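You operate a simulated robot arm through the tools that you are given. There is no shell and no other tool. Be economical: measure what you need, move in short steps, check, and stop when the job is done.

The job below is to be done with a simulated two-armed robot. You get a single attempt, and the scene is never put back.

JOB
Send the carriage home, clamp the three boards and run one cycle two-handed.
Fine: home before the clamps; start with both palm buttons.

Only the result counts: the job must be done as asked and must still hold three seconds after the hand-in. Knocking over, shifting, dropping, spilling or breaking anything else fails it.

ROBOT AND FRAMES
Two 7-joint arms with two-finger parallel grippers on one trunk, on a base that drives. Base frame: it is fixed to the floor where the robot stands at the start and does not move with it; the origin is under the middle of the robot, x ahead of it, y to its left, z up. Units: m, degrees, N and s.
The left shoulder is at the start at [0.06, 0.143, 0.938], the right one opposite. With the tool pointing down near the work surface each hand reaches from about 0.3 to 0.72 m from the robot's upright axis, wherever it stands, measured 20 degrees to its own side. Places, roughly: drive switch [0.7, 0.2, 0.8]; low clamp [-0.1, -1.2, 0.8]; main switch [-2.3, -6.7, 0.9]; middle clamp [0, -1.3, 1.1]; red button [-1.9, -6.4, 1]; stop button [1, 0.3, 0.9]; top clamp [0.1, -1.3, 1.3]. Payload 1.57 kg a hand.
The tool frame of a hand sits at the grasp point between the pads (the TCP): z along the fingers, y along the line on which they close. The tips reach 0.03 m beyond it. The gripper opens to 0.11 m. The fingers are 0.024 m wide and 0.012 m thick; the gripper's body (0.048 by 0.112 m) begins 0.078 m behind the TCP.
Orientation is that of the tool frame in the base frame, as [roll, pitch, yaw] about the fixed x, y, z axes, in that order (R = Rz(yaw) Ry(pitch) Rx(roll)). With the fingers straight down and closing along the base's y, the tool's x points along the base's -x, its y along +y and its z along -z.

CONTROLS
- The arms move only by the tool step_arm. It takes "left_commands", "right_commands" or both (then of equal length, played together; a hand with none holds still); each is a list of rows, each an object of numbers (a shift or turn left out is 0, a gripper value left out holds the last): "x", "y", "z": the shift along the tool's x, y, z in m; "rx", "ry", "rz": the turn, a rotation vector about the tool's x, y, z in degrees; "gripper": the closure in counts, from 0 (fully open) to 255 (shut). In form: [{"x": .., "y": .., "z": .., "rx": .., "ry": .., "rz": .., "gripper": ..}, ...]. A call has 1 to 20 rows; each row is the pose to reach, as a shift and turn from the pose commanded when the call began, along the tool's axes at that moment. Rows are played at 5 a second. More than 0.05 m and 8.6 degrees between two rows, or a gripper value outside its range, and nothing of the call is played. A pose out of reach is approached as far as the arm can. The call stops where the force on the tool passes 90 N (or 10 N more than at its start, if that is more) or the arm is blocked; 0.2 s more then pass. The fingers move at their own pace (about 0.045 m/s each) and stop on an object; they squeeze with about 34 N. The grip force told is the motor's: it shows also when the fingers shut on nothing. Time passes only in rows, and 0.2 s behind the last, so rows that repeat a pose let the fingers close. The reply holds the time, the measured pose of the TCP, the force on the tool along the base axes, the opening and the grip force, in the units named above and with some noise, with the torque about the TCP (base axes, N m) and any sound that the robot's microphone picked up.
- Cameras (640 x 400 px; columns grow to the right, rows downward): "scene" is now at [0.0218, -0.0542, 1.5444]; the picture's right is [-0.71, -0.70, 0.00], its down [-0.56, 0.56, -0.61] and it looks along [0.43, -0.43, -0.79] (base axes); focal length 214 px, centre (320, 200). "left" rides on the left gripper at [0.07, -0.016, -0.141] in its tool frame; the picture's right is [0.23, 0.97, 0.00], its down [-0.86, 0.20, -0.48] and it looks along [-0.47, 0.11, 0.88] (tool axes); focal length 222 px, centre (320, 200). "right" rides on the right gripper at [0.07, 0.016, -0.141] in its tool frame; the picture's right is [-0.23, 0.97, 0.00], its down [-0.85, -0.20, -0.48] and it looks along [-0.47, -0.11, 0.88] (tool axes); focal length 222 px, centre (320, 200). There is no depth. A picture from a camera that has moved, and an enlarged one, comes with that camera's place and axes in the base frame and with its lens.
- get_image(camera): a new picture of that camera. The clock stands still meanwhile.
- lift_body(by): slides the trunk up (or, below 0, down) by that many m; the arms and the scene camera ride with it, the base frame stays. It gives what a move gives, with no picture.
- drive_base(legs): drives the robot by 1 to 6 legs, each [ahead, left, turn to the left] in m, m and degrees, along the robot's own axes; the way and the turn of a leg run together, so that a leg with both is an arc; at most 1.5 m and 180 degrees a leg. The arms and the cameras ride along, it lands a little off, and it stops where it bumps. It gives what a move gives.
- pan_tilt(pan, tilt): turns the head with the scene camera to pan (to the left, within 86 degrees either way) and tilt (down, from -29 to 69), counted from straight ahead of the robot. It gives what a move gives.
- zoom(camera, box): a new picture of the part [left, top, right, bottom] of that camera's present view, enlarged. The clock stands still meanwhile.
- hand_in(): hands the job in; it is judged then, once.

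Go step by step. Nothing tells you exact positions but the pictures and the camera data: compare them with the known pose of the tool, close in by small moves and look again before you grip or let go. The budget is 120 turns and 108 pictures, counting those below and the enlarged ones. Unless the task says otherwise, let go and move clear before handing in, and close with one line.

The tools are called after "Call:" by a JSON object that holds its "api" and its "payload". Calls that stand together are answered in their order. step_arm: Moves the arms, as the interface text tells. Its arguments: {"type":"object","properties":{"left_commands":{"type":"array"},"right_commands":{"type":"array"}},"required":[]} The other tools are called the same way: lift_body (by) slides the trunk up or down; drive_base (legs) drives the base; pan_tilt (pan, tilt) turns the head that bears the scene camera; get_image (camera) takes a picture; zoom (camera, box) takes an enlarged picture of a part of a camera's view; hand_in () hands the job in.

At the start:

```text
time_s: 0.0
left_tcp_pos: [0.5022, 0.1736, 1.1082]
left_ee_rot: [-179.9, 0.2, 179.9]
left_force: [-0.3, 0.5, 0.2]
left_wrist_torque: [0.02, 0.0, 0.02]
left_width: 0.11
left_grip_force: 0.1
right_tcp_pos: [0.4127, -0.2071, 1.1062]
right_ee_rot: [-180.0, 0.1, -179.9]
right_force: [0.2, -0.2, -0.1]
right_wrist_torque: [-0.03, 0.04, 0.02]
right_width: 0.1102
right_grip_force: 0.0
trunk travel left (down, up): [-0.537, 0.053]
robot x, y, heading: [0.0009, 0.0006, -0.2]
head pan, tilt: [-45.4, 52.4]
```

scene: 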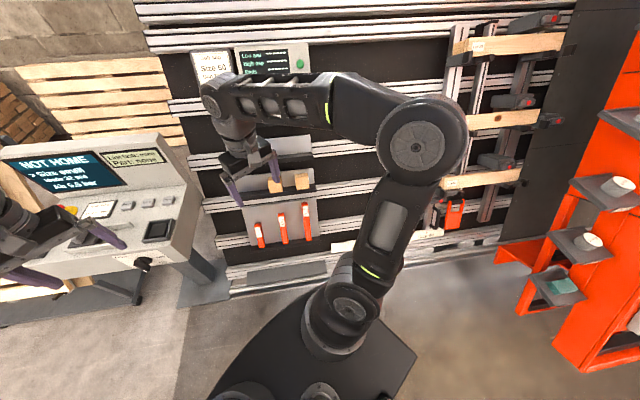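
right: 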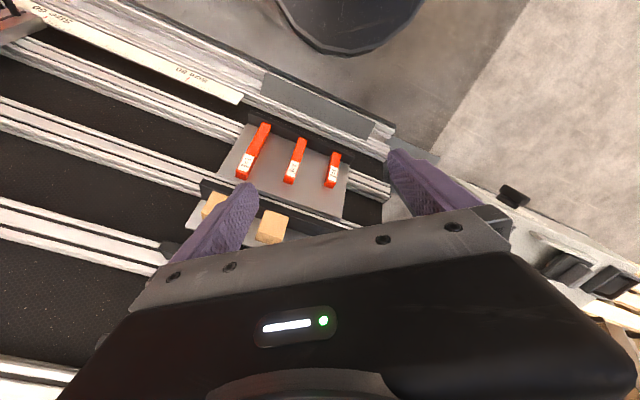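
left: 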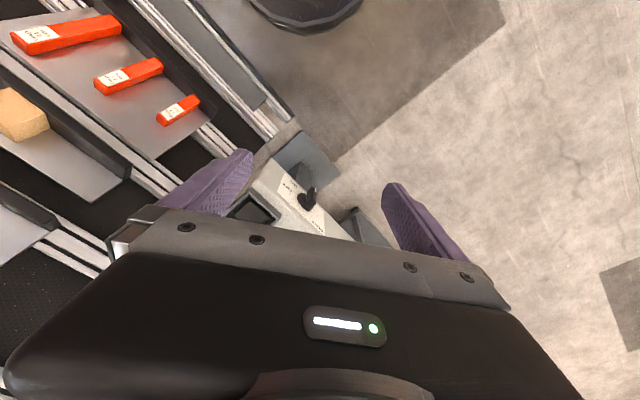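

The scene shows a console with a screen reading "NOT HOME", a panel with signs, and boards at clamps on the right. I'll read the screens and signs first.

Call:
{"api": "zoom", "payload": {"camera": "scene", "box": [0, 120, 220, 300]}}

Call:
{"api": "zoom", "payload": {"camera": "scene", "box": [180, 40, 320, 110]}}

Call:
{"api": "zoom", "payload": {"camera": "scene", "box": [420, 0, 640, 250]}}

Call:
{"api": "zoom", "payload": {"camera": "scene", "box": [200, 130, 360, 290]}}

```text
2.22 times, centred on (110, 210) of scene
camera zoom: at [0.0218, -0.0542, 1.5444], right [-0.71, -0.7, 0.0], down [-0.56, 0.56, -0.61], along [0.43, -0.43, -0.79], focal length 477 px, centre (787, 178)
```

zoom: 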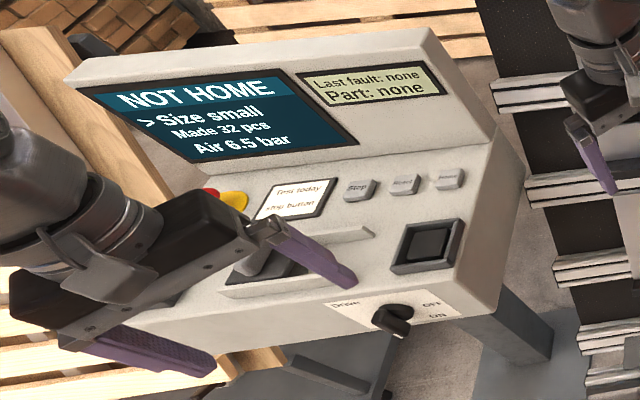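

```text
4.57 times, centred on (250, 75) of scene
camera zoom: at [0.0218, -0.0542, 1.5444], right [-0.71, -0.7, 0.0], down [-0.56, 0.56, -0.61], along [0.43, -0.43, -0.79], focal length 980 px, centre (640, 771)
```

zoom: 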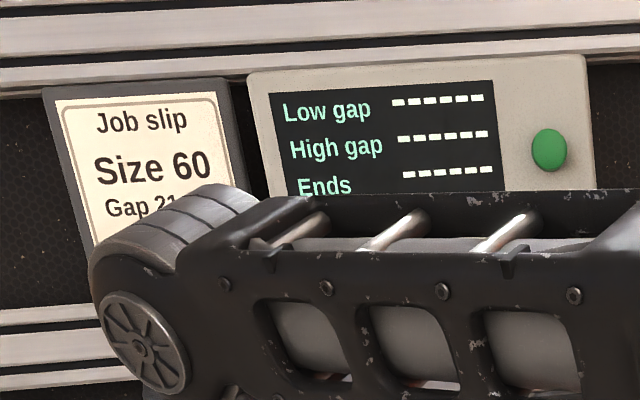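

```text
1.60 times, centred on (530, 125) of scene
camera zoom: at [0.0218, -0.0542, 1.5444], right [-0.71, -0.7, 0.0], down [-0.56, 0.56, -0.61], along [0.43, -0.43, -0.79], focal length 343 px, centre (-16, 320)
```

zoom: 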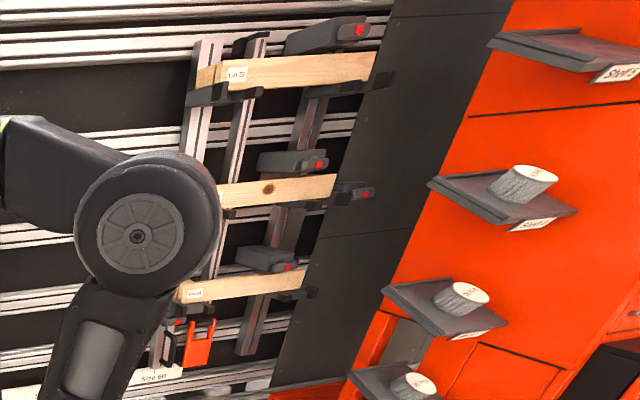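

```text
2.50 times, centred on (280, 210) of scene
camera zoom: at [0.0218, -0.0542, 1.5444], right [-0.71, -0.7, 0.0], down [-0.56, 0.56, -0.61], along [0.43, -0.43, -0.79], focal length 536 px, centre (420, 175)
```

zoom: 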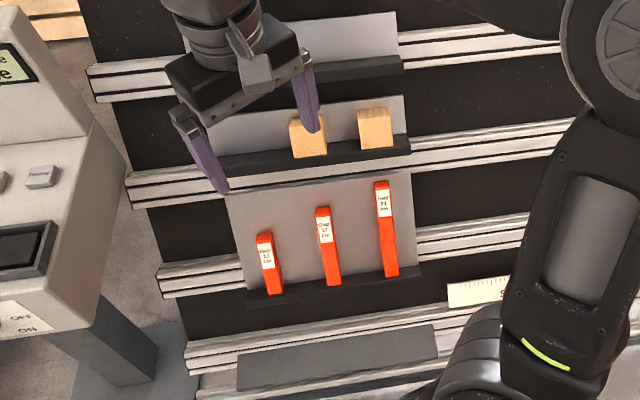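

Call:
{"api": "pan_tilt", "payload": {"pan": 10, "tilt": 45}}

Call:
{"api": "step_arm", "payload": {"left_commands": [{"x": 0.05, "z": -0.0}, {"x": 0.1}, {"x": 0.15}]}}

Call:
{"api": "get_image", "payload": {"camera": "scene"}}

```text
time_s: 1.2
left_tcp_pos: [0.503, 0.1734, 1.1066]
left_ee_rot: [180.0, 0.1, 180.0]
left_force: [0.3, 0.4, 0.2]
left_wrist_torque: [0.01, 0.01, 0.01]
left_width: 0.1102
left_grip_force: 0.1
right_tcp_pos: [0.4115, -0.2074, 1.1072]
right_ee_rot: [180.0, 0.0, -179.9]
right_force: [-0.3, -0.6, -0.8]
right_wrist_torque: [-0.01, -0.01, 0.02]
right_width: 0.1102
right_grip_force: 0.1
trunk travel left (down, up): [-0.537, 0.053]
robot x, y, heading: [-0.0007, -0.0014, -0.4]
head pan, tilt: [10.0, 45.0]
```

```text
time_s: 2.0
left_tcp_pos: [0.3521, 0.174, 1.1084]
left_ee_rot: [-179.9, 0.2, 179.9]
left_force: [-0.6, 0.2, -0.1]
left_wrist_torque: [-0.01, -0.03, -0.01]
left_width: 0.11
left_grip_force: 0.0
right_tcp_pos: [0.4109, -0.2067, 1.1081]
right_ee_rot: [180.0, 0.2, 180.0]
right_force: [-0.2, 0.3, -0.3]
right_wrist_torque: [-0.02, -0.03, -0.03]
right_width: 0.1099
right_grip_force: 0.0
trunk travel left (down, up): [-0.537, 0.053]
robot x, y, heading: [-0.001, -0.001, -0.2]
head pan, tilt: [10.0, 45.0]
```

```text
100 pictures are left
camera scene: at [0.0476, 0.0137, 1.5545], right [0.17, -0.98, 0.0], down [-0.7, -0.12, -0.71], along [0.7, 0.12, -0.71], focal length 214 px, centre (320, 200)
```

scene: 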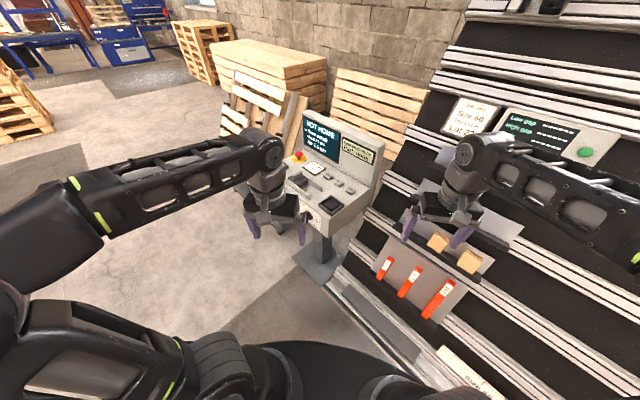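

Call:
{"api": "zoom", "payload": {"camera": "scene", "box": [260, 90, 400, 230]}}

Call:
{"api": "zoom", "payload": {"camera": "scene", "box": [400, 70, 640, 220]}}

Call:
{"api": "zoom", "payload": {"camera": "scene", "box": [300, 220, 520, 400]}}

```text
2.86 times, centred on (330, 160) of scene
camera zoom: at [0.0476, 0.0137, 1.5545], right [0.17, -0.98, 0.0], down [-0.7, -0.12, -0.71], along [0.7, 0.12, -0.71], focal length 613 px, centre (291, 314)
```

zoom: 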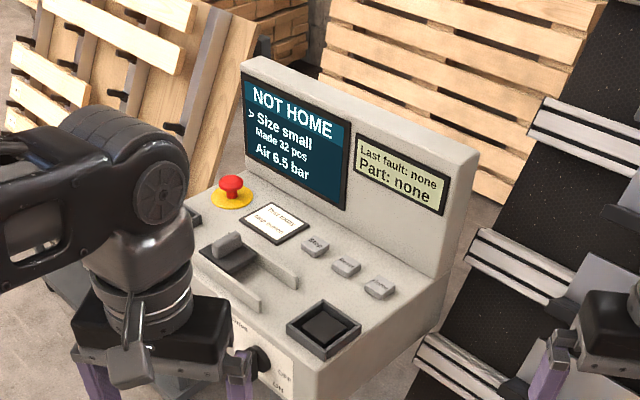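

```text
2.67 times, centred on (520, 145) of scene
camera zoom: at [0.0476, 0.0137, 1.5545], right [0.17, -0.98, 0.0], down [-0.7, -0.12, -0.71], along [0.7, 0.12, -0.71], focal length 572 px, centre (-213, 347)
```

zoom: 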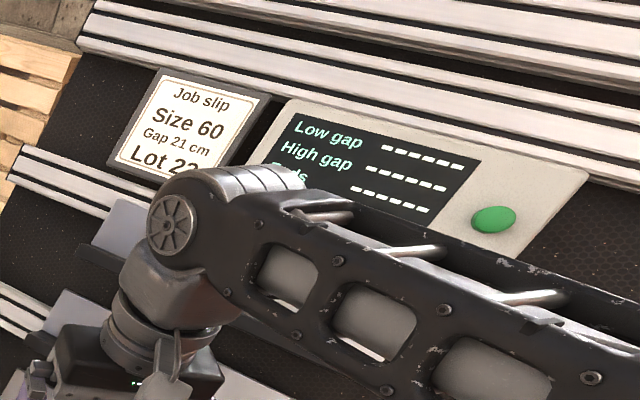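

```text
2.22 times, centred on (410, 310) of scene
camera zoom: at [0.0476, 0.0137, 1.5545], right [0.17, -0.98, 0.0], down [-0.7, -0.12, -0.71], along [0.7, 0.12, -0.71], focal length 477 px, centre (120, -44)
```

zoom: 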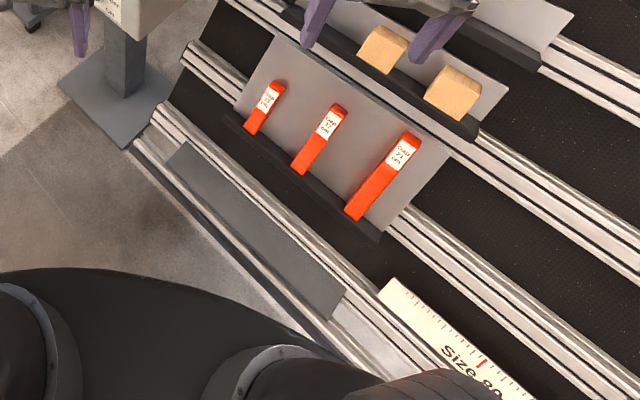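

The console faces heading about −40°, with palm buttons near (0.72, 0.08) and (0.95, 0.36). I'll pull the right hand back, turn to face the console and slide left.

Call:
{"api": "step_arm", "payload": {"right_commands": [{"x": 0.05}, {"x": 0.1}]}}

Call:
{"api": "drive_base", "payload": {"legs": [[0, 0.35, 0], [0, 0, -40]]}}

Call:
{"api": "pan_tilt", "payload": {"pan": -10, "tilt": 45}}

Call:
{"api": "get_image", "payload": {"camera": "scene"}}

```text
time_s: 2.6
left_tcp_pos: [0.3537, 0.1742, 1.1078]
left_ee_rot: [179.9, 0.1, 180.0]
left_force: [-0.2, 0.3, 0.1]
left_wrist_torque: [0.01, 0.01, 0.02]
left_width: 0.1099
left_grip_force: 0.1
right_tcp_pos: [0.3113, -0.2052, 1.1086]
right_ee_rot: [-179.9, 0.2, 180.0]
right_force: [-0.5, 0.0, -0.1]
right_wrist_torque: [-0.01, 0.01, 0.0]
right_width: 0.11
right_grip_force: 0.1
trunk travel left (down, up): [-0.537, 0.053]
robot x, y, heading: [-0.0006, 0.001, -0.1]
head pan, tilt: [10.0, 45.0]
```

```text
time_s: 6.8
left_tcp_pos: [0.3824, 0.2557, 1.1073]
left_ee_rot: [179.9, 0.0, 140.1]
left_force: [0.1, -0.1, -0.2]
left_wrist_torque: [-0.01, 0.02, 0.01]
left_width: 0.1101
left_grip_force: 0.0
right_tcp_pos: [0.1076, -0.0084, 1.1078]
right_ee_rot: [-179.9, -0.1, 140.1]
right_force: [-0.7, 0.8, -0.7]
right_wrist_torque: [0.0, -0.02, 0.0]
right_width: 0.11
right_grip_force: 0.0
trunk travel left (down, up): [-0.537, 0.053]
robot x, y, heading: [-0.0012, 0.3518, -40.0]
head pan, tilt: [10.0, 45.0]
```

```text
time_s: 7.6
left_tcp_pos: [0.382, 0.2564, 1.1072]
left_ee_rot: [-180.0, 0.1, 140.0]
left_force: [0.2, 0.8, 0.2]
left_wrist_torque: [-0.02, 0.03, -0.01]
left_width: 0.11
left_grip_force: 0.0
right_tcp_pos: [0.1069, -0.0089, 1.1069]
right_ee_rot: [179.9, 0.0, 139.9]
right_force: [-0.3, 0.3, -0.4]
right_wrist_torque: [0.0, 0.0, 0.01]
right_width: 0.11
right_grip_force: 0.1
trunk travel left (down, up): [-0.537, 0.053]
robot x, y, heading: [0.0002, 0.3503, -39.8]
head pan, tilt: [-10.0, 45.0]
```

```text
96 pictures are left
camera scene: at [0.0285, 0.3065, 1.5544], right [-0.77, -0.64, 0.0], down [-0.46, 0.54, -0.71], along [0.46, -0.54, -0.71], focal length 214 px, centre (320, 200)
```

scene: 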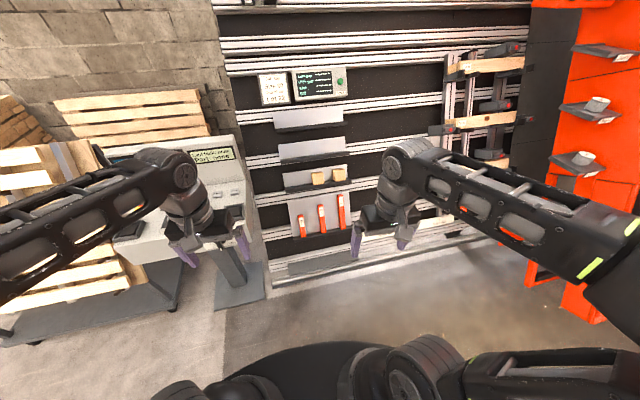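

Call:
{"api": "drive_base", "payload": {"legs": [[0, 0.43, 0], [0.1, 0, 0]]}}

Call:
{"api": "pan_tilt", "payload": {"pan": 0, "tilt": 50}}

Call:
{"api": "get_image", "payload": {"camera": "scene"}}

```text
time_s: 11.0
left_tcp_pos: [0.7361, 0.5187, 1.1072]
left_ee_rot: [-180.0, -0.1, 139.9]
left_force: [0.4, -0.2, 0.0]
left_wrist_torque: [0.04, 0.06, 0.03]
left_width: 0.1098
left_grip_force: 0.1
right_tcp_pos: [0.4595, 0.2526, 1.107]
right_ee_rot: [-179.9, -0.1, 140.0]
right_force: [-0.3, -1.1, -0.1]
right_wrist_torque: [0.01, 0.02, -0.02]
right_width: 0.1103
right_grip_force: 0.0
trunk travel left (down, up): [-0.537, 0.053]
robot x, y, heading: [0.3502, 0.6146, -40.1]
head pan, tilt: [-10.0, 45.0]
```

```text
time_s: 11.7
left_tcp_pos: [0.7357, 0.519, 1.1074]
left_ee_rot: [180.0, 0.0, 139.8]
left_force: [-0.1, -0.5, 0.4]
left_wrist_torque: [0.0, 0.01, 0.02]
left_width: 0.11
left_grip_force: 0.1
right_tcp_pos: [0.4587, 0.2546, 1.1058]
right_ee_rot: [180.0, 0.1, 139.8]
right_force: [-1.1, 0.2, 0.7]
right_wrist_torque: [-0.02, -0.01, -0.02]
right_width: 0.1099
right_grip_force: 0.1
trunk travel left (down, up): [-0.537, 0.053]
robot x, y, heading: [0.354, 0.6168, -40.1]
head pan, tilt: [0.0, 50.0]
```

```text
95 pictures are left
camera scene: at [0.3874, 0.5823, 1.5476], right [-0.64, -0.76, 0.0], down [-0.59, 0.49, -0.64], along [0.49, -0.41, -0.77], focal length 214 px, centre (320, 200)
```

scene: 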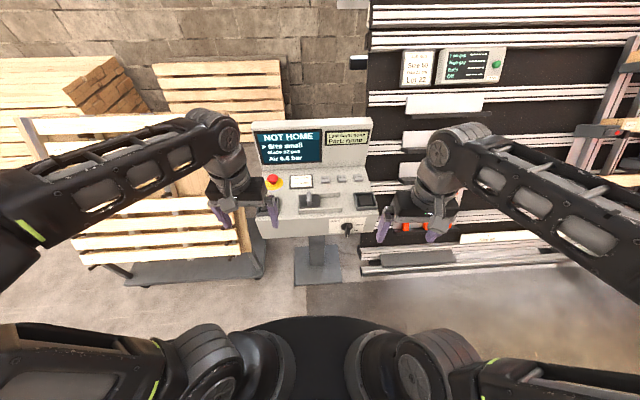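

Facing the console nicely. Zooming to read it.

Call:
{"api": "zoom", "payload": {"camera": "scene", "box": [230, 110, 390, 250]}}

Call:
{"api": "zoom", "payload": {"camera": "scene", "box": [270, 165, 390, 240]}}

Call:
{"api": "zoom", "payload": {"camera": "scene", "box": [340, 40, 520, 150]}}

```text
2.86 times, centred on (310, 180) of scene
camera zoom: at [0.3874, 0.5823, 1.5476], right [-0.64, -0.76, 0.0], down [-0.59, 0.49, -0.64], along [0.49, -0.41, -0.77], focal length 613 px, centre (349, 257)
```

zoom: 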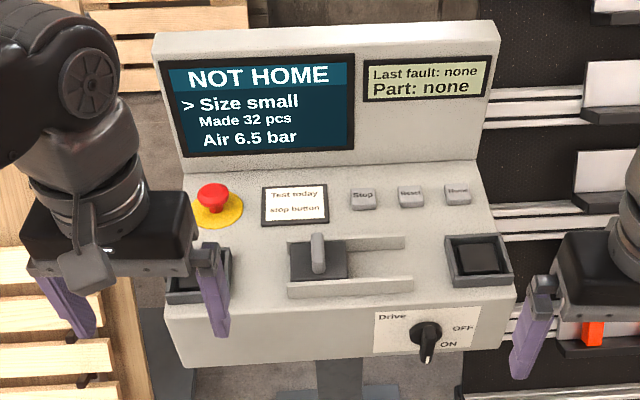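

```text
5.33 times, centred on (330, 202) of scene
camera zoom: at [0.3874, 0.5823, 1.5476], right [-0.64, -0.76, 0.0], down [-0.59, 0.49, -0.64], along [0.49, -0.41, -0.77], focal length 1144 px, centre (267, 187)
```

zoom: 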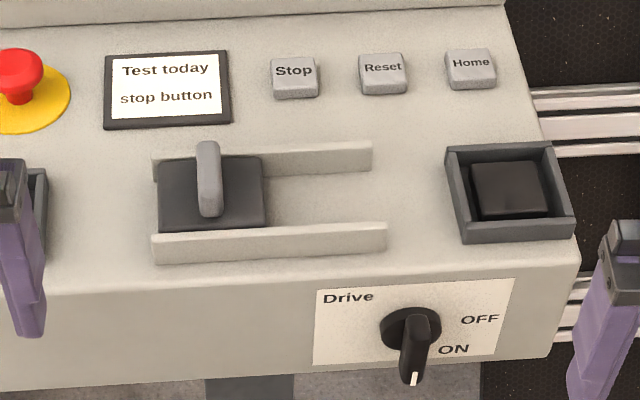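

```text
3.56 times, centred on (430, 95) of scene
camera zoom: at [0.3874, 0.5823, 1.5476], right [-0.64, -0.76, 0.0], down [-0.59, 0.49, -0.64], along [0.49, -0.41, -0.77], focal length 763 px, centre (-71, 573)
```

zoom: 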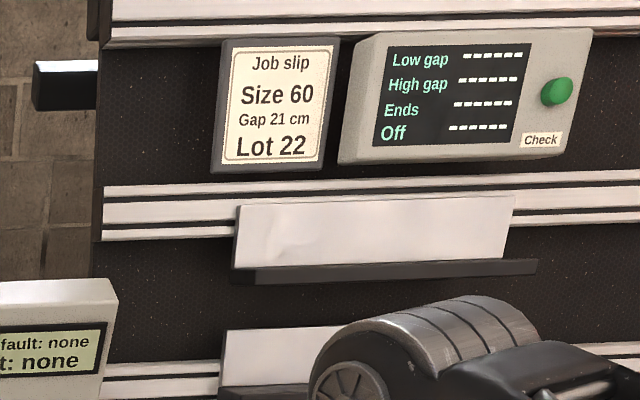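

Drive is ON already (knob down), screen NOT HOME; "Home" is the right-hand grey key. I'll move 0.13 m closer and bring the right hand over Home.

Call:
{"api": "drive_base", "payload": {"legs": [[0.13, 0, 0]]}}

Call:
{"api": "step_arm", "payload": {"right_commands": [{"x": -0.05, "gripper": 255}, {"x": -0.1, "y": 0.01}, {"x": -0.15, "y": 0.02}, {"x": -0.2, "y": 0.03}, {"x": -0.25, "y": 0.037}], "left_commands": [{"gripper": 255}, {"z": -0.0}, {"x": 0.0}, {"x": 0}, {"x": 0}]}}

Call:
{"api": "get_image", "payload": {"camera": "right"}}

Call:
{"api": "zoom", "payload": {"camera": "scene", "box": [220, 130, 420, 280]}}

```text
time_s: 13.0
left_tcp_pos: [0.8347, 0.4345, 1.1055]
left_ee_rot: [180.0, 0.0, 139.8]
left_force: [0.9, -0.7, 0.0]
left_wrist_torque: [-0.01, 0.02, 0.03]
left_width: 0.1101
left_grip_force: 0.0
right_tcp_pos: [0.559, 0.171, 1.1072]
right_ee_rot: [180.0, -0.1, 139.9]
right_force: [0.0, 0.2, -0.3]
right_wrist_torque: [0.04, 0.04, 0.03]
right_width: 0.1099
right_grip_force: 0.0
trunk travel left (down, up): [-0.537, 0.053]
robot x, y, heading: [0.4489, 0.5273, -39.9]
head pan, tilt: [0.0, 50.0]
```

```text
refused: row 2 steps farther than a row can; nothing moved
```

```text
91 pictures are left
camera right: at [0.5157, 0.2273, 1.2487], right [0.8, 0.6, 0.0], down [0.53, -0.7, 0.48], along [0.29, -0.38, -0.88], focal length 222 px, centre (320, 200)
```

right: 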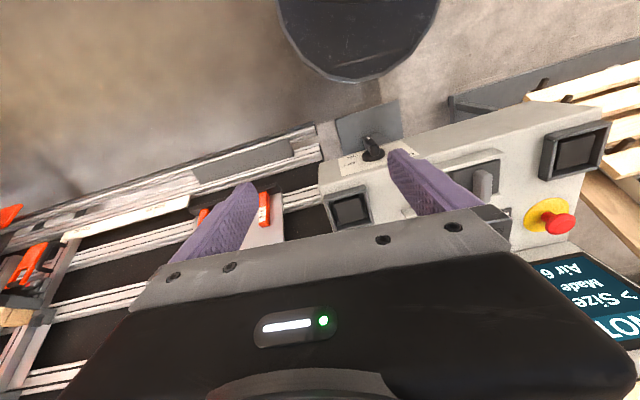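

```text
2.67 times, centred on (320, 205) of scene
camera zoom: at [0.4884, 0.4974, 1.5475], right [-0.64, -0.77, 0.0], down [-0.59, 0.49, -0.64], along [0.49, -0.41, -0.77], focal length 572 px, centre (320, 187)
```

zoom: 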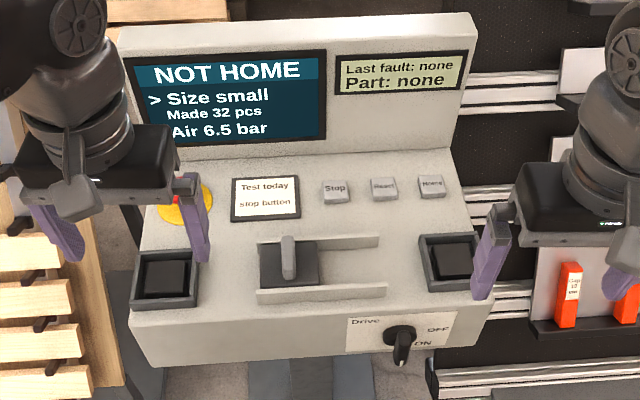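

Call:
{"api": "step_arm", "payload": {"right_commands": [{"x": -0.04, "gripper": 255}, {"x": -0.08, "y": 0.008}, {"x": -0.12, "y": 0.016}, {"x": -0.16, "y": 0.024}, {"x": -0.2, "y": 0.03}, {"x": -0.24, "y": 0.034}, {"x": -0.28, "y": 0.034}]}}

Call:
{"api": "get_image", "payload": {"camera": "right"}}

Call:
{"api": "zoom", "payload": {"camera": "scene", "box": [220, 130, 420, 280]}}

```text
time_s: 14.6
left_tcp_pos: [0.8342, 0.4375, 1.1069]
left_ee_rot: [-180.0, 0.0, 139.8]
left_force: [0.2, -0.4, -0.7]
left_wrist_torque: [0.0, 0.05, -0.05]
left_width: 0.1102
left_grip_force: 0.0
right_tcp_pos: [0.7482, 0.0534, 1.1084]
right_ee_rot: [-179.9, 0.2, 140.0]
right_force: [-0.4, 0.6, 0.4]
right_wrist_torque: [-0.04, 0.03, 0.01]
right_width: 0.0
right_grip_force: 18.4
right hand out of reach, approached as far as the arm can: row 6, 7
trunk travel left (down, up): [-0.537, 0.053]
robot x, y, heading: [0.454, 0.527, -40.2]
head pan, tilt: [0.0, 50.0]
```

```text
89 pictures are left
camera right: at [0.7048, 0.1124, 1.2496], right [0.8, 0.6, 0.0], down [0.53, -0.7, 0.48], along [0.29, -0.39, -0.88], focal length 222 px, centre (320, 200)
```

right: 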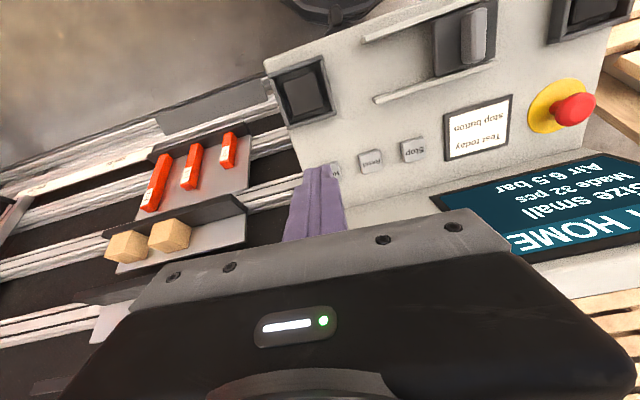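

```text
2.67 times, centred on (320, 205) of scene
camera zoom: at [0.4883, 0.4997, 1.5476], right [-0.64, -0.77, 0.0], down [-0.59, 0.49, -0.64], along [0.49, -0.41, -0.77], focal length 572 px, centre (320, 187)
```

zoom: 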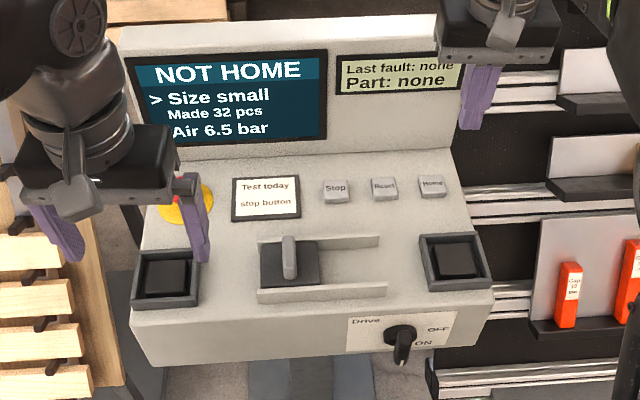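

Call:
{"api": "step_arm", "payload": {"right_commands": [{"z": 0.03}, {"z": 0.06}, {"z": 0.09}]}}

```text
time_s: 15.4
left_tcp_pos: [0.8335, 0.435, 1.107]
left_ee_rot: [180.0, 0.0, 139.9]
left_force: [0.0, 0.1, -0.5]
left_wrist_torque: [-0.01, -0.01, 0.02]
left_width: 0.1098
left_grip_force: 0.1
right_tcp_pos: [0.7473, 0.0528, 1.0164]
right_ee_rot: [180.0, 0.0, 139.9]
right_force: [0.0, 0.2, -0.3]
right_wrist_torque: [0.02, 0.02, 0.03]
right_width: 0.0001
right_grip_force: 21.0
trunk travel left (down, up): [-0.537, 0.053]
robot x, y, heading: [0.4511, 0.5315, -40.2]
head pan, tilt: [0.0, 50.0]
```

Call:
{"api": "step_arm", "payload": {"right_commands": [{"x": -0.03, "y": 0.004, "z": 0.015}, {"x": -0.06, "y": 0.008, "z": 0.03}, {"x": -0.081, "y": 0.009, "z": 0.06}, {"x": -0.081, "y": 0.009, "z": 0.076}]}}

Call:
{"api": "get_image", "payload": {"camera": "right"}}

Call:
{"api": "zoom", "payload": {"camera": "scene", "box": [300, 150, 420, 230]}}

```text
time_s: 16.4
left_tcp_pos: [0.833, 0.437, 1.107]
left_ee_rot: [-180.0, 0.1, 140.0]
left_force: [-0.7, -0.2, -0.4]
left_wrist_torque: [0.0, -0.04, 0.0]
left_width: 0.1099
left_grip_force: 0.1
right_tcp_pos: [0.8162, 0.0094, 0.9427]
right_ee_rot: [179.9, 0.0, 139.8]
right_force: [0.3, -1.2, -0.7]
right_wrist_torque: [0.01, 0.0, -0.03]
right_width: 0.0001
right_grip_force: 21.2
trunk travel left (down, up): [-0.537, 0.053]
robot x, y, heading: [0.4518, 0.5269, -40.1]
head pan, tilt: [0.0, 50.0]
```

```text
87 pictures are left
camera right: at [0.7712, 0.0669, 1.0838], right [0.8, 0.6, 0.0], down [0.53, -0.7, 0.48], along [0.29, -0.38, -0.88], focal length 222 px, centre (320, 200)
```

right: 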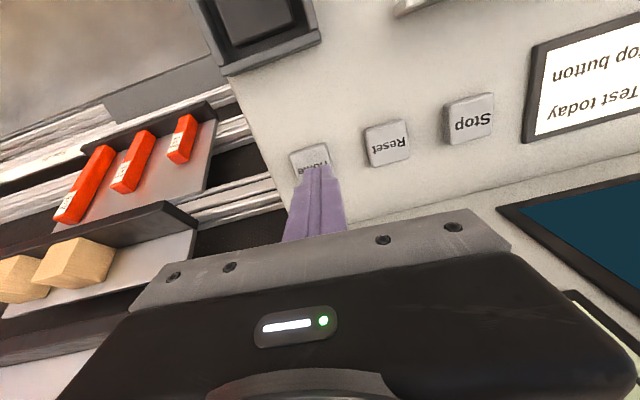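

```text
5.00 times, centred on (360, 190) of scene
camera zoom: at [0.4867, 0.4989, 1.5476], right [-0.64, -0.77, 0.0], down [-0.59, 0.49, -0.64], along [0.49, -0.41, -0.77], focal length 1072 px, centre (120, 250)
```

zoom: 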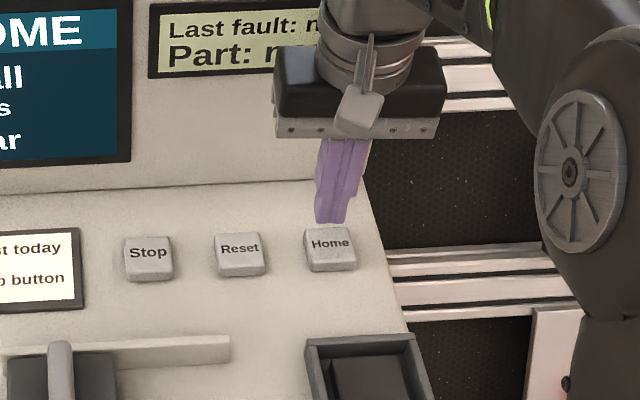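

Call:
{"api": "step_arm", "payload": {"right_commands": [{"y": -0.008, "z": 0.01}, {"y": -0.008, "z": 0.025}, {"y": -0.008, "z": 0.035}, {"y": -0.008, "z": 0.04}]}}

Call:
{"api": "zoom", "payload": {"camera": "scene", "box": [220, 130, 420, 280]}}

```text
time_s: 17.4
left_tcp_pos: [0.8345, 0.4352, 1.1076]
left_ee_rot: [179.9, 0.1, 139.9]
left_force: [0.2, -0.5, -0.9]
left_wrist_torque: [0.0, -0.01, 0.01]
left_width: 0.1101
left_grip_force: 0.0
right_tcp_pos: [0.8089, 0.0017, 0.9008]
right_ee_rot: [179.9, 0.1, 139.9]
right_force: [0.5, -0.3, 1.2]
right_wrist_torque: [0.01, -0.01, -0.01]
right_width: 0.0001
right_grip_force: 21.8
trunk travel left (down, up): [-0.537, 0.053]
robot x, y, heading: [0.4505, 0.525, -39.9]
head pan, tilt: [0.0, 50.0]
```

```text
2.67 times, centred on (320, 205) of scene
camera zoom: at [0.4871, 0.4987, 1.5476], right [-0.64, -0.77, 0.0], down [-0.59, 0.49, -0.64], along [0.49, -0.41, -0.77], focal length 572 px, centre (320, 187)
```

zoom: 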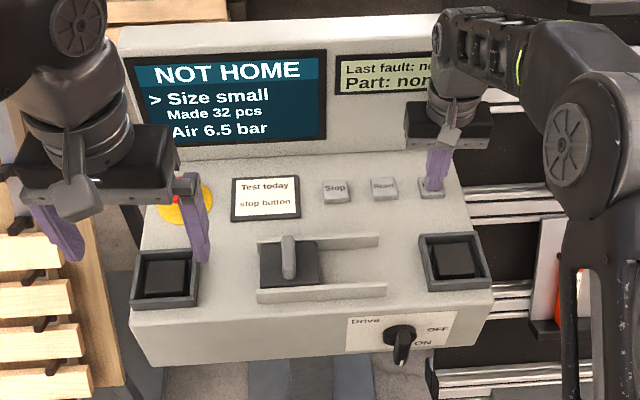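

Call:
{"api": "step_arm", "payload": {"right_commands": [{"z": 0.004}, {"z": 0.008}, {"z": 0.012}]}}

Call:
{"api": "zoom", "payload": {"camera": "scene", "box": [220, 130, 420, 280]}}

```text
time_s: 18.2
left_tcp_pos: [0.8314, 0.4374, 1.1092]
left_ee_rot: [179.9, 0.3, 139.8]
left_force: [-0.4, 0.6, 0.2]
left_wrist_torque: [0.01, 0.02, -0.01]
left_width: 0.1099
left_grip_force: 0.1
right_tcp_pos: [0.8089, 0.0029, 0.896]
right_ee_rot: [-179.9, 0.6, 139.8]
right_force: [-4.3, -1.1, 46.6]
right_wrist_torque: [0.16, 0.32, 0.13]
right_width: 0.0
right_grip_force: 21.4
trunk travel left (down, up): [-0.537, 0.053]
robot x, y, heading: [0.453, 0.5312, -40.1]
head pan, tilt: [0.0, 50.0]
heard: click
```

```text
2.67 times, centred on (320, 205) of scene
camera zoom: at [0.4838, 0.5025, 1.5484], right [-0.64, -0.76, 0.0], down [-0.58, 0.49, -0.65], along [0.49, -0.42, -0.76], focal length 572 px, centre (320, 187)
```

zoom: 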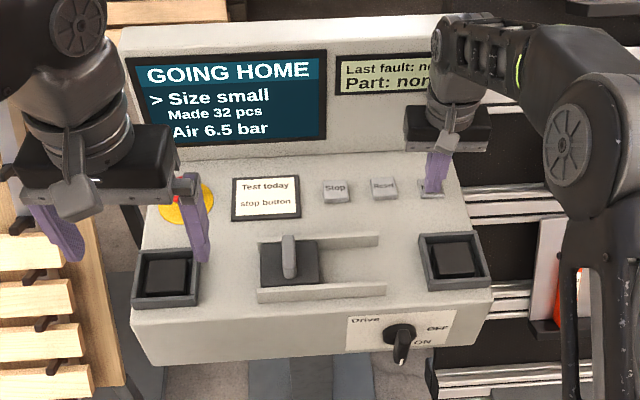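

GOING HOME. I'll lift off, pull clear, and wait.

Call:
{"api": "step_arm", "payload": {"right_commands": [{"z": -0.03}, {"z": -0.08}, {"z": -0.1, "x": 0.05}, {"z": -0.12, "x": 0.1}, {"z": -0.15, "x": 0.15}, {"z": -0.2, "x": 0.15}, {"z": -0.2, "x": 0.2}, {"z": -0.2, "x": 0.25}, {"z": -0.2, "x": 0.3}, {"z": -0.2, "x": 0.3}, {"z": -0.2, "x": 0.3}, {"z": -0.2, "x": 0.3}, {"z": -0.2, "x": 0.3}, {"z": -0.2, "x": 0.3}]}}

Call:
{"api": "get_image", "payload": {"camera": "scene"}}

Call:
{"api": "zoom", "payload": {"camera": "scene", "box": [220, 130, 420, 280]}}

```text
refused: row 3 steps farther than a row can; nothing moved
```

```text
83 pictures are left
camera scene: at [0.4838, 0.5025, 1.5484], right [-0.64, -0.76, 0.0], down [-0.58, 0.49, -0.65], along [0.49, -0.42, -0.76], focal length 214 px, centre (320, 200)
```

scene: 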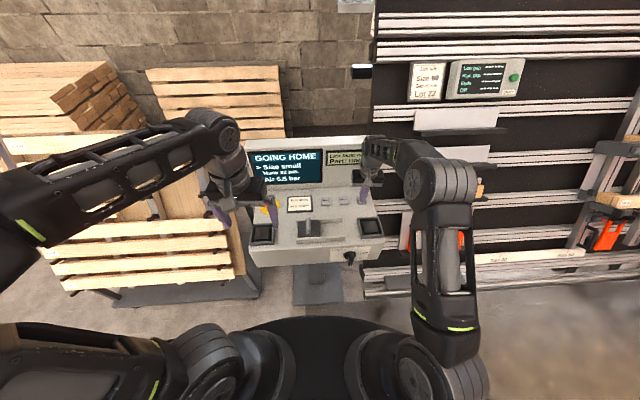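

```text
2.67 times, centred on (320, 205) of scene
camera zoom: at [0.4838, 0.5025, 1.5484], right [-0.64, -0.76, 0.0], down [-0.58, 0.49, -0.65], along [0.49, -0.42, -0.76], focal length 572 px, centre (320, 187)
```

zoom: 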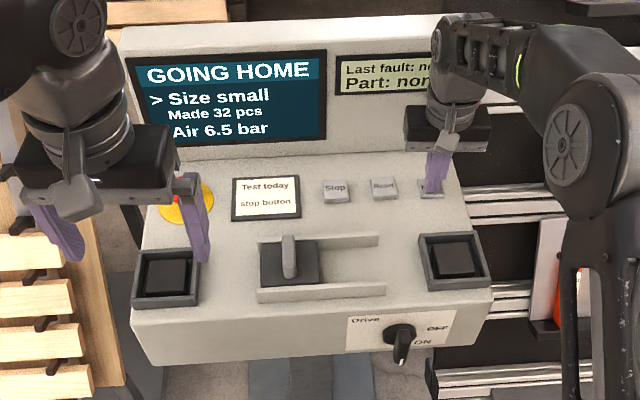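

Call:
{"api": "step_arm", "payload": {"right_commands": [{"z": -0.03}, {"z": -0.07}, {"z": -0.1, "x": 0.03}, {"z": -0.12, "x": 0.07}, {"z": -0.14, "x": 0.11}, {"z": -0.17, "x": 0.14}, {"z": -0.19, "x": 0.18}, {"z": -0.2, "x": 0.22}, {"z": -0.2, "x": 0.26}, {"z": -0.2, "x": 0.3}, {"z": -0.2, "x": 0.3}, {"z": -0.2, "x": 0.3}, {"z": -0.2, "x": 0.3}, {"z": -0.2, "x": 0.3}]}}

Call:
{"api": "zoom", "payload": {"camera": "scene", "box": [220, 130, 420, 280]}}

```text
time_s: 21.2
left_tcp_pos: [0.8348, 0.4355, 1.1065]
left_ee_rot: [-180.0, 0.2, 139.9]
left_force: [0.3, 0.2, -0.1]
left_wrist_torque: [0.01, -0.01, 0.0]
left_width: 0.1099
left_grip_force: 0.1
right_tcp_pos: [0.5807, 0.1963, 1.0886]
right_ee_rot: [180.0, 0.0, 139.8]
right_force: [0.6, 1.0, -0.2]
right_wrist_torque: [-0.02, 0.01, -0.01]
right_width: 0.0002
right_grip_force: 21.1
trunk travel left (down, up): [-0.537, 0.053]
robot x, y, heading: [0.4514, 0.5301, -40.2]
head pan, tilt: [0.0, 50.0]
```

```text
2.67 times, centred on (320, 205) of scene
camera zoom: at [0.4868, 0.4987, 1.5475], right [-0.64, -0.77, 0.0], down [-0.59, 0.49, -0.64], along [0.49, -0.41, -0.77], focal length 572 px, centre (320, 187)
```

zoom: 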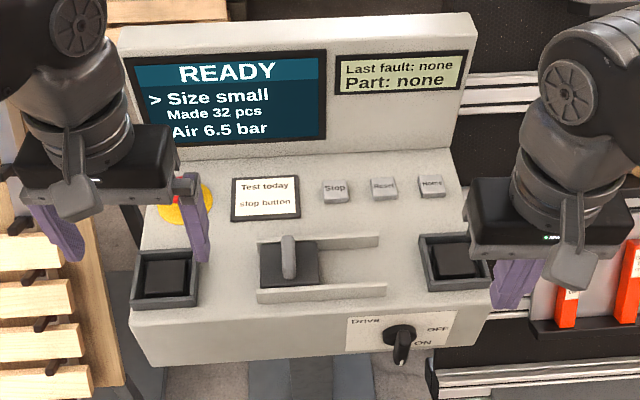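

READY: carriage is home. Now drive back and along the machine to the clamps on the right.

Call:
{"api": "drive_base", "payload": {"legs": [[-0.22, 0, 0], [0, -1.25, 0]]}}

Call:
{"api": "pan_tilt", "payload": {"pan": -15, "tilt": 35}}

Call:
{"api": "get_image", "payload": {"camera": "scene"}}

```text
time_s: 28.8
left_tcp_pos: [-0.1379, -0.3825, 1.1071]
left_ee_rot: [179.9, 0.1, 140.3]
left_force: [-0.9, 0.1, -0.3]
left_wrist_torque: [0.03, -0.01, 0.01]
left_width: 0.1103
left_grip_force: 0.1
right_tcp_pos: [-0.3895, -0.6252, 1.0889]
right_ee_rot: [-180.0, -0.1, 140.4]
right_force: [-0.2, -0.1, -0.3]
right_wrist_torque: [0.01, -0.03, -0.01]
right_width: 0.0
right_grip_force: 21.0
trunk travel left (down, up): [-0.537, 0.053]
robot x, y, heading: [-0.5223, -0.2848, -39.6]
head pan, tilt: [0.0, 50.0]
```

```text
time_s: 29.6
left_tcp_pos: [-0.138, -0.3832, 1.1074]
left_ee_rot: [-180.0, 0.1, 140.5]
left_force: [0.0, -0.2, -0.6]
left_wrist_torque: [0.0, -0.02, 0.01]
left_width: 0.1102
left_grip_force: 0.1
right_tcp_pos: [-0.3905, -0.6244, 1.0893]
right_ee_rot: [180.0, 0.0, 140.4]
right_force: [-0.2, -0.2, 0.7]
right_wrist_torque: [-0.01, 0.01, -0.02]
right_width: 0.0001
right_grip_force: 21.4
trunk travel left (down, up): [-0.537, 0.053]
robot x, y, heading: [-0.5214, -0.2957, -39.5]
head pan, tilt: [-15.0, 35.0]
```

```text
80 pictures are left
camera scene: at [-0.4936, -0.3453, 1.5692], right [-0.81, -0.58, 0.0], down [-0.33, 0.47, -0.82], along [0.47, -0.67, -0.57], focal length 214 px, centre (320, 200)
```

scene: 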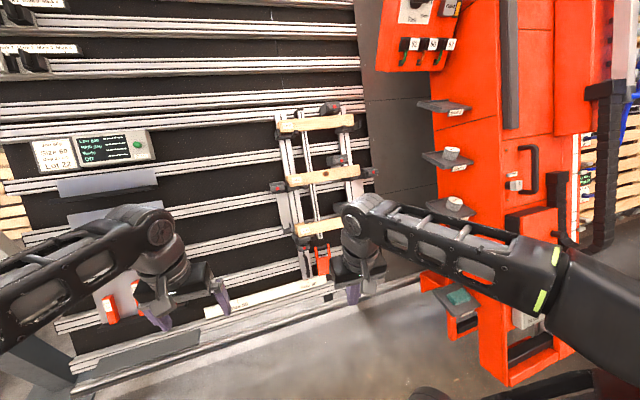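

Call:
{"api": "zoom", "payload": {"camera": "scene", "box": [255, 95, 395, 200]}}

Call:
{"api": "zoom", "payload": {"camera": "scene", "box": [260, 170, 400, 310]}}

Call:
{"api": "zoom", "payload": {"camera": "scene", "box": [360, 0, 560, 220]}}

```text
3.81 times, centred on (325, 148) of scene
camera zoom: at [-0.4936, -0.3453, 1.5692], right [-0.81, -0.58, 0.0], down [-0.33, 0.47, -0.82], along [0.47, -0.67, -0.57], focal length 817 px, centre (301, 400)
```

zoom: 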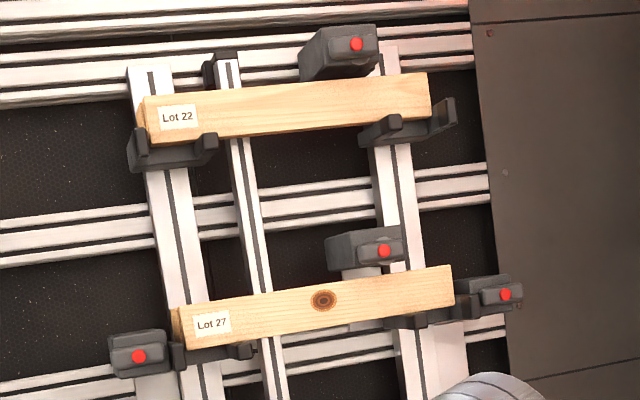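

```text
2.86 times, centred on (330, 240) of scene
camera zoom: at [-0.4936, -0.3453, 1.5692], right [-0.81, -0.58, 0.0], down [-0.33, 0.47, -0.82], along [0.47, -0.67, -0.57], focal length 613 px, centre (291, 86)
```

zoom: 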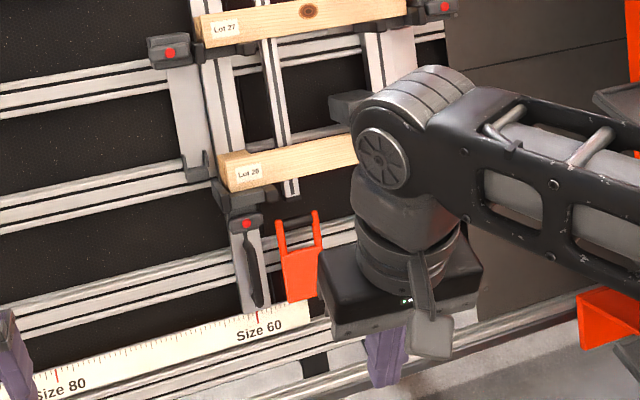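

```text
1.82 times, centred on (460, 110) of scene
camera zoom: at [-0.4936, -0.3453, 1.5692], right [-0.81, -0.58, 0.0], down [-0.33, 0.47, -0.82], along [0.47, -0.67, -0.57], focal length 390 px, centre (66, 364)
```

zoom: 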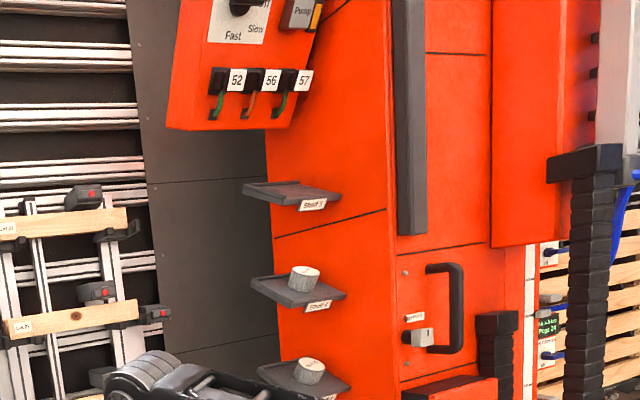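

Clamps are the grey blocks with red dots above each board. Go closer to inspect them.

Call:
{"api": "drive_base", "payload": {"legs": [[0, -0.3, 0], [0.2, 0, 0]]}}

Call:
{"api": "pan_tilt", "payload": {"pan": -8, "tilt": 28}}

Call:
{"api": "get_image", "payload": {"camera": "scene"}}

```text
time_s: 32.8
left_tcp_pos: [-0.1712, -0.743, 1.1055]
left_ee_rot: [-180.0, -0.1, 140.6]
left_force: [0.3, -0.7, 0.0]
left_wrist_torque: [0.04, 0.02, -0.01]
left_width: 0.1098
left_grip_force: 0.0
right_tcp_pos: [-0.4227, -0.9841, 1.0884]
right_ee_rot: [180.0, 0.1, 140.4]
right_force: [-0.3, -0.4, -0.2]
right_wrist_torque: [0.02, 0.01, 0.02]
right_width: 0.0002
right_grip_force: 20.6
trunk travel left (down, up): [-0.537, 0.053]
robot x, y, heading: [-0.5577, -0.6523, -39.7]
head pan, tilt: [-15.0, 35.0]
```

```text
time_s: 33.5
left_tcp_pos: [-0.1736, -0.7416, 1.1069]
left_ee_rot: [180.0, 0.1, 140.6]
left_force: [0.3, -0.2, -0.5]
left_wrist_torque: [-0.03, 0.01, -0.03]
left_width: 0.1101
left_grip_force: 0.1
right_tcp_pos: [-0.4255, -0.9831, 1.0891]
right_ee_rot: [-179.9, 0.0, 140.4]
right_force: [0.6, 0.5, 0.0]
right_wrist_torque: [0.02, -0.03, 0.04]
right_width: 0.0
right_grip_force: 21.5
trunk travel left (down, up): [-0.537, 0.053]
robot x, y, heading: [-0.558, -0.6506, -39.3]
head pan, tilt: [-8.0, 28.0]
```

```text
76 pictures are left
camera scene: at [-0.5189, -0.7, 1.5802], right [-0.74, -0.67, 0.0], down [-0.32, 0.35, -0.88], along [0.6, -0.65, -0.47], focal length 214 px, centre (320, 200)
```

scene: 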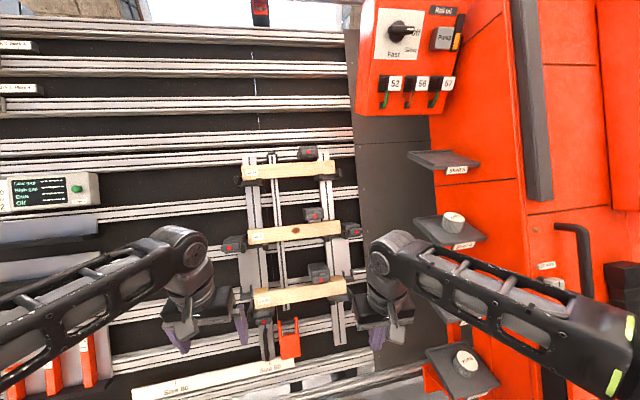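

Call:
{"api": "zoom", "payload": {"camera": "scene", "box": [210, 135, 380, 265]}}

Call:
{"api": "zoom", "payload": {"camera": "scene", "box": [220, 240, 380, 370]}}

Call:
{"api": "zoom", "payload": {"camera": "scene", "box": [280, 190, 370, 290]}}

```text
3.08 times, centred on (295, 200) of scene
camera zoom: at [-0.5189, -0.7, 1.5802], right [-0.74, -0.67, 0.0], down [-0.32, 0.35, -0.88], along [0.6, -0.65, -0.47], focal length 660 px, centre (397, 200)
```

zoom: 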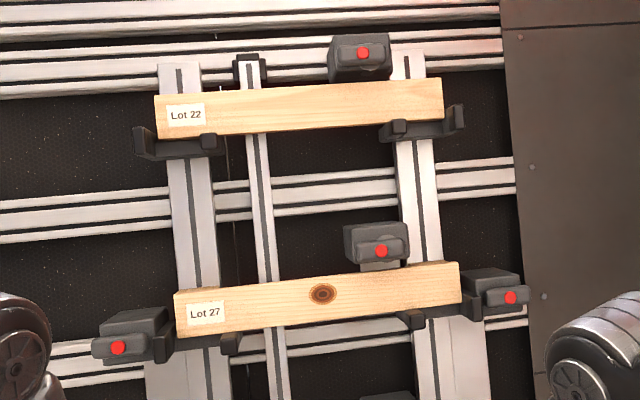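

```text
3.08 times, centred on (300, 305) of scene
camera zoom: at [-0.5189, -0.7, 1.5802], right [-0.74, -0.67, 0.0], down [-0.32, 0.35, -0.88], along [0.6, -0.65, -0.47], focal length 660 px, centre (382, -123)
```

zoom: 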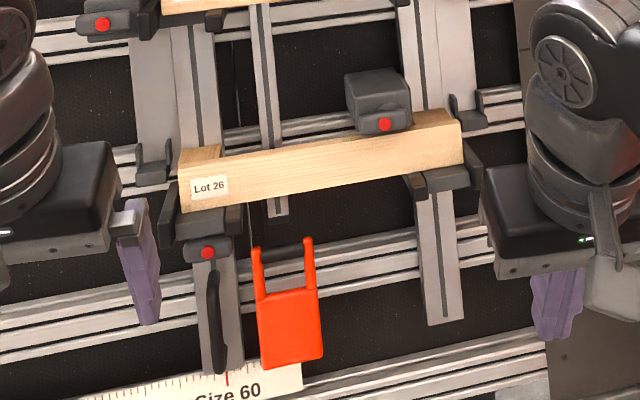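

```text
4.00 times, centred on (325, 240) of scene
camera zoom: at [-0.5189, -0.7, 1.5802], right [-0.74, -0.67, 0.0], down [-0.32, 0.35, -0.88], along [0.6, -0.65, -0.47], focal length 858 px, centre (300, 40)
```

zoom: 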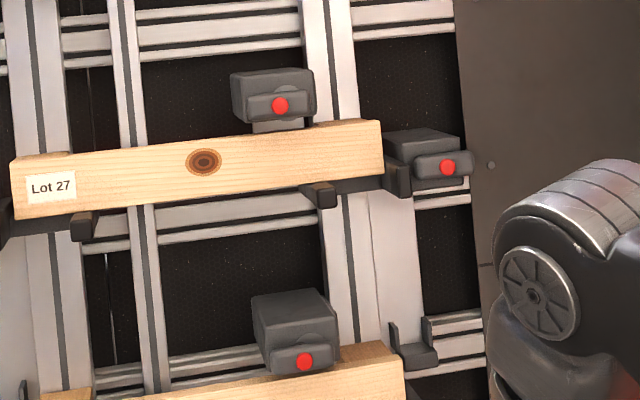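

The clamps have small front levers/buttons with red ends, on a face tilted about 24°. I'll tip the right hand forward to look at the middle clamp with its camera.

Call:
{"api": "step_arm", "payload": {"right_commands": [{"x": -0.02, "ry": -8.2}, {"x": -0.04, "ry": -16.4}, {"x": -0.06, "ry": -24.6}, {"x": -0.08, "ry": -32.8}, {"x": -0.1, "ry": -41}, {"x": -0.12, "ry": -49.2}, {"x": -0.14, "ry": -57.4}, {"x": -0.15, "ry": -65.6}]}}

Call:
{"api": "get_image", "payload": {"camera": "right"}}

Call:
{"api": "get_image", "payload": {"camera": "scene"}}

```text
time_s: 35.5
left_tcp_pos: [-0.1746, -0.7421, 1.1083]
left_ee_rot: [179.9, 0.1, 140.5]
left_force: [-0.3, 0.6, 0.1]
left_wrist_torque: [-0.02, -0.02, -0.01]
left_width: 0.1102
left_grip_force: 0.0
right_tcp_pos: [-0.2245, -0.9877, 1.1476]
right_ee_rot: [169.3, 69.7, 146.8]
right_force: [0.3, -0.3, -0.4]
right_wrist_torque: [0.01, 0.01, -0.01]
right_width: 0.0002
right_grip_force: 21.1
right hand out of reach, approached as far as the arm can: row 6, 7, 8
trunk travel left (down, up): [-0.537, 0.053]
robot x, y, heading: [-0.5565, -0.6497, -39.6]
head pan, tilt: [-8.0, 28.0]
stopped in row 8 (right hand): the arm was blocked; the commanded pose is now the measured one
```

```text
72 pictures are left
camera right: at [-0.3624, -0.9098, 1.1319], right [0.45, 0.85, 0.28], down [-0.25, -0.18, 0.95], along [0.86, -0.49, 0.13], focal length 222 px, centre (320, 200)
```

right: 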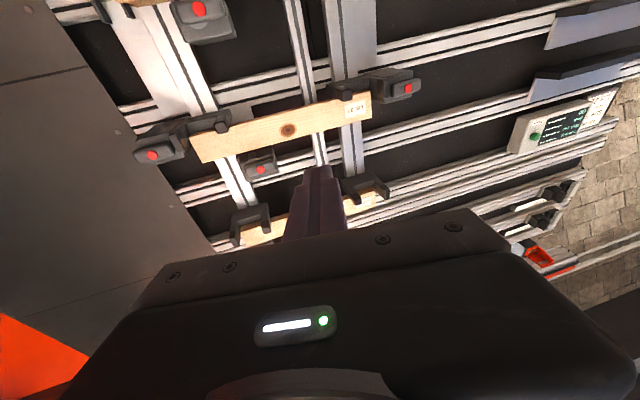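

```text
71 pictures are left
camera scene: at [-0.5201, -0.6997, 1.5802], right [-0.74, -0.68, 0.0], down [-0.32, 0.35, -0.88], along [0.6, -0.65, -0.47], focal length 214 px, centre (320, 200)
```

scene: 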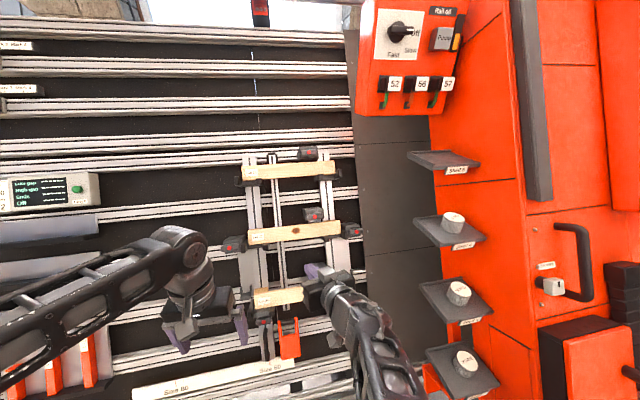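

Call:
{"api": "zoom", "payload": {"camera": "right", "box": [120, 80, 440, 260]}}

Call:
{"api": "zoom", "payload": {"camera": "right", "box": [140, 0, 260, 60]}}

Call:
{"api": "zoom", "payload": {"camera": "scene", "box": [290, 130, 370, 250]}}

```text
2.00 times, centred on (280, 170) of right
camera zoom: at [-0.3624, -0.9098, 1.1319], right [0.45, 0.85, 0.28], down [-0.25, -0.18, 0.95], along [0.86, -0.49, 0.13], focal length 444 px, centre (400, 260)
```

zoom: 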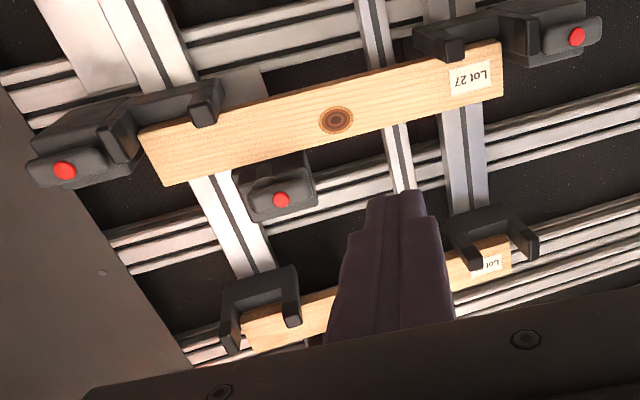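

```text
5.33 times, centred on (200, 30) of right
camera zoom: at [-0.3624, -0.9098, 1.1319], right [0.45, 0.85, 0.28], down [-0.25, -0.18, 0.95], along [0.86, -0.49, 0.13], focal length 1185 px, centre (960, 1107)
```

zoom: 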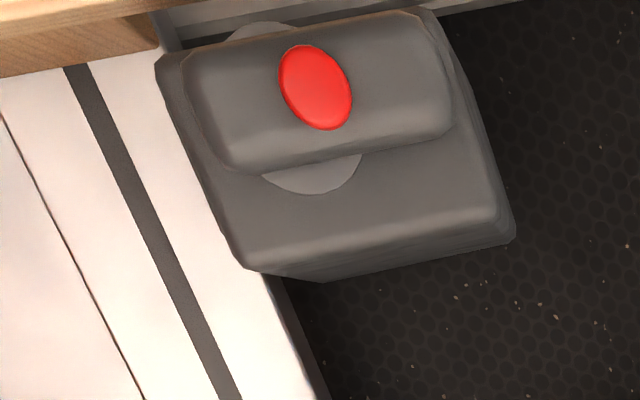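

```text
3.33 times, centred on (330, 190) of scene
camera zoom: at [-0.5201, -0.6997, 1.5802], right [-0.74, -0.68, 0.0], down [-0.32, 0.35, -0.88], along [0.6, -0.65, -0.47], focal length 715 px, centre (287, 233)
```

zoom: 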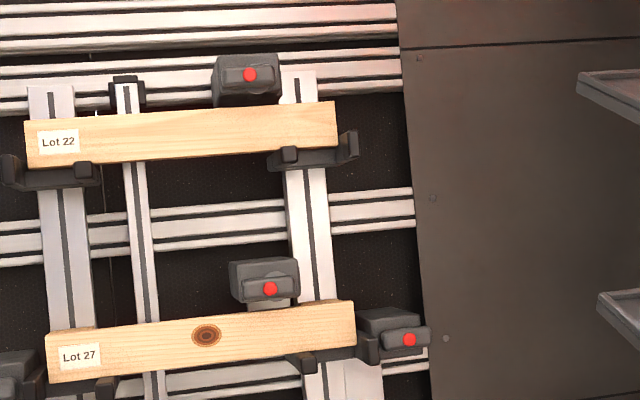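

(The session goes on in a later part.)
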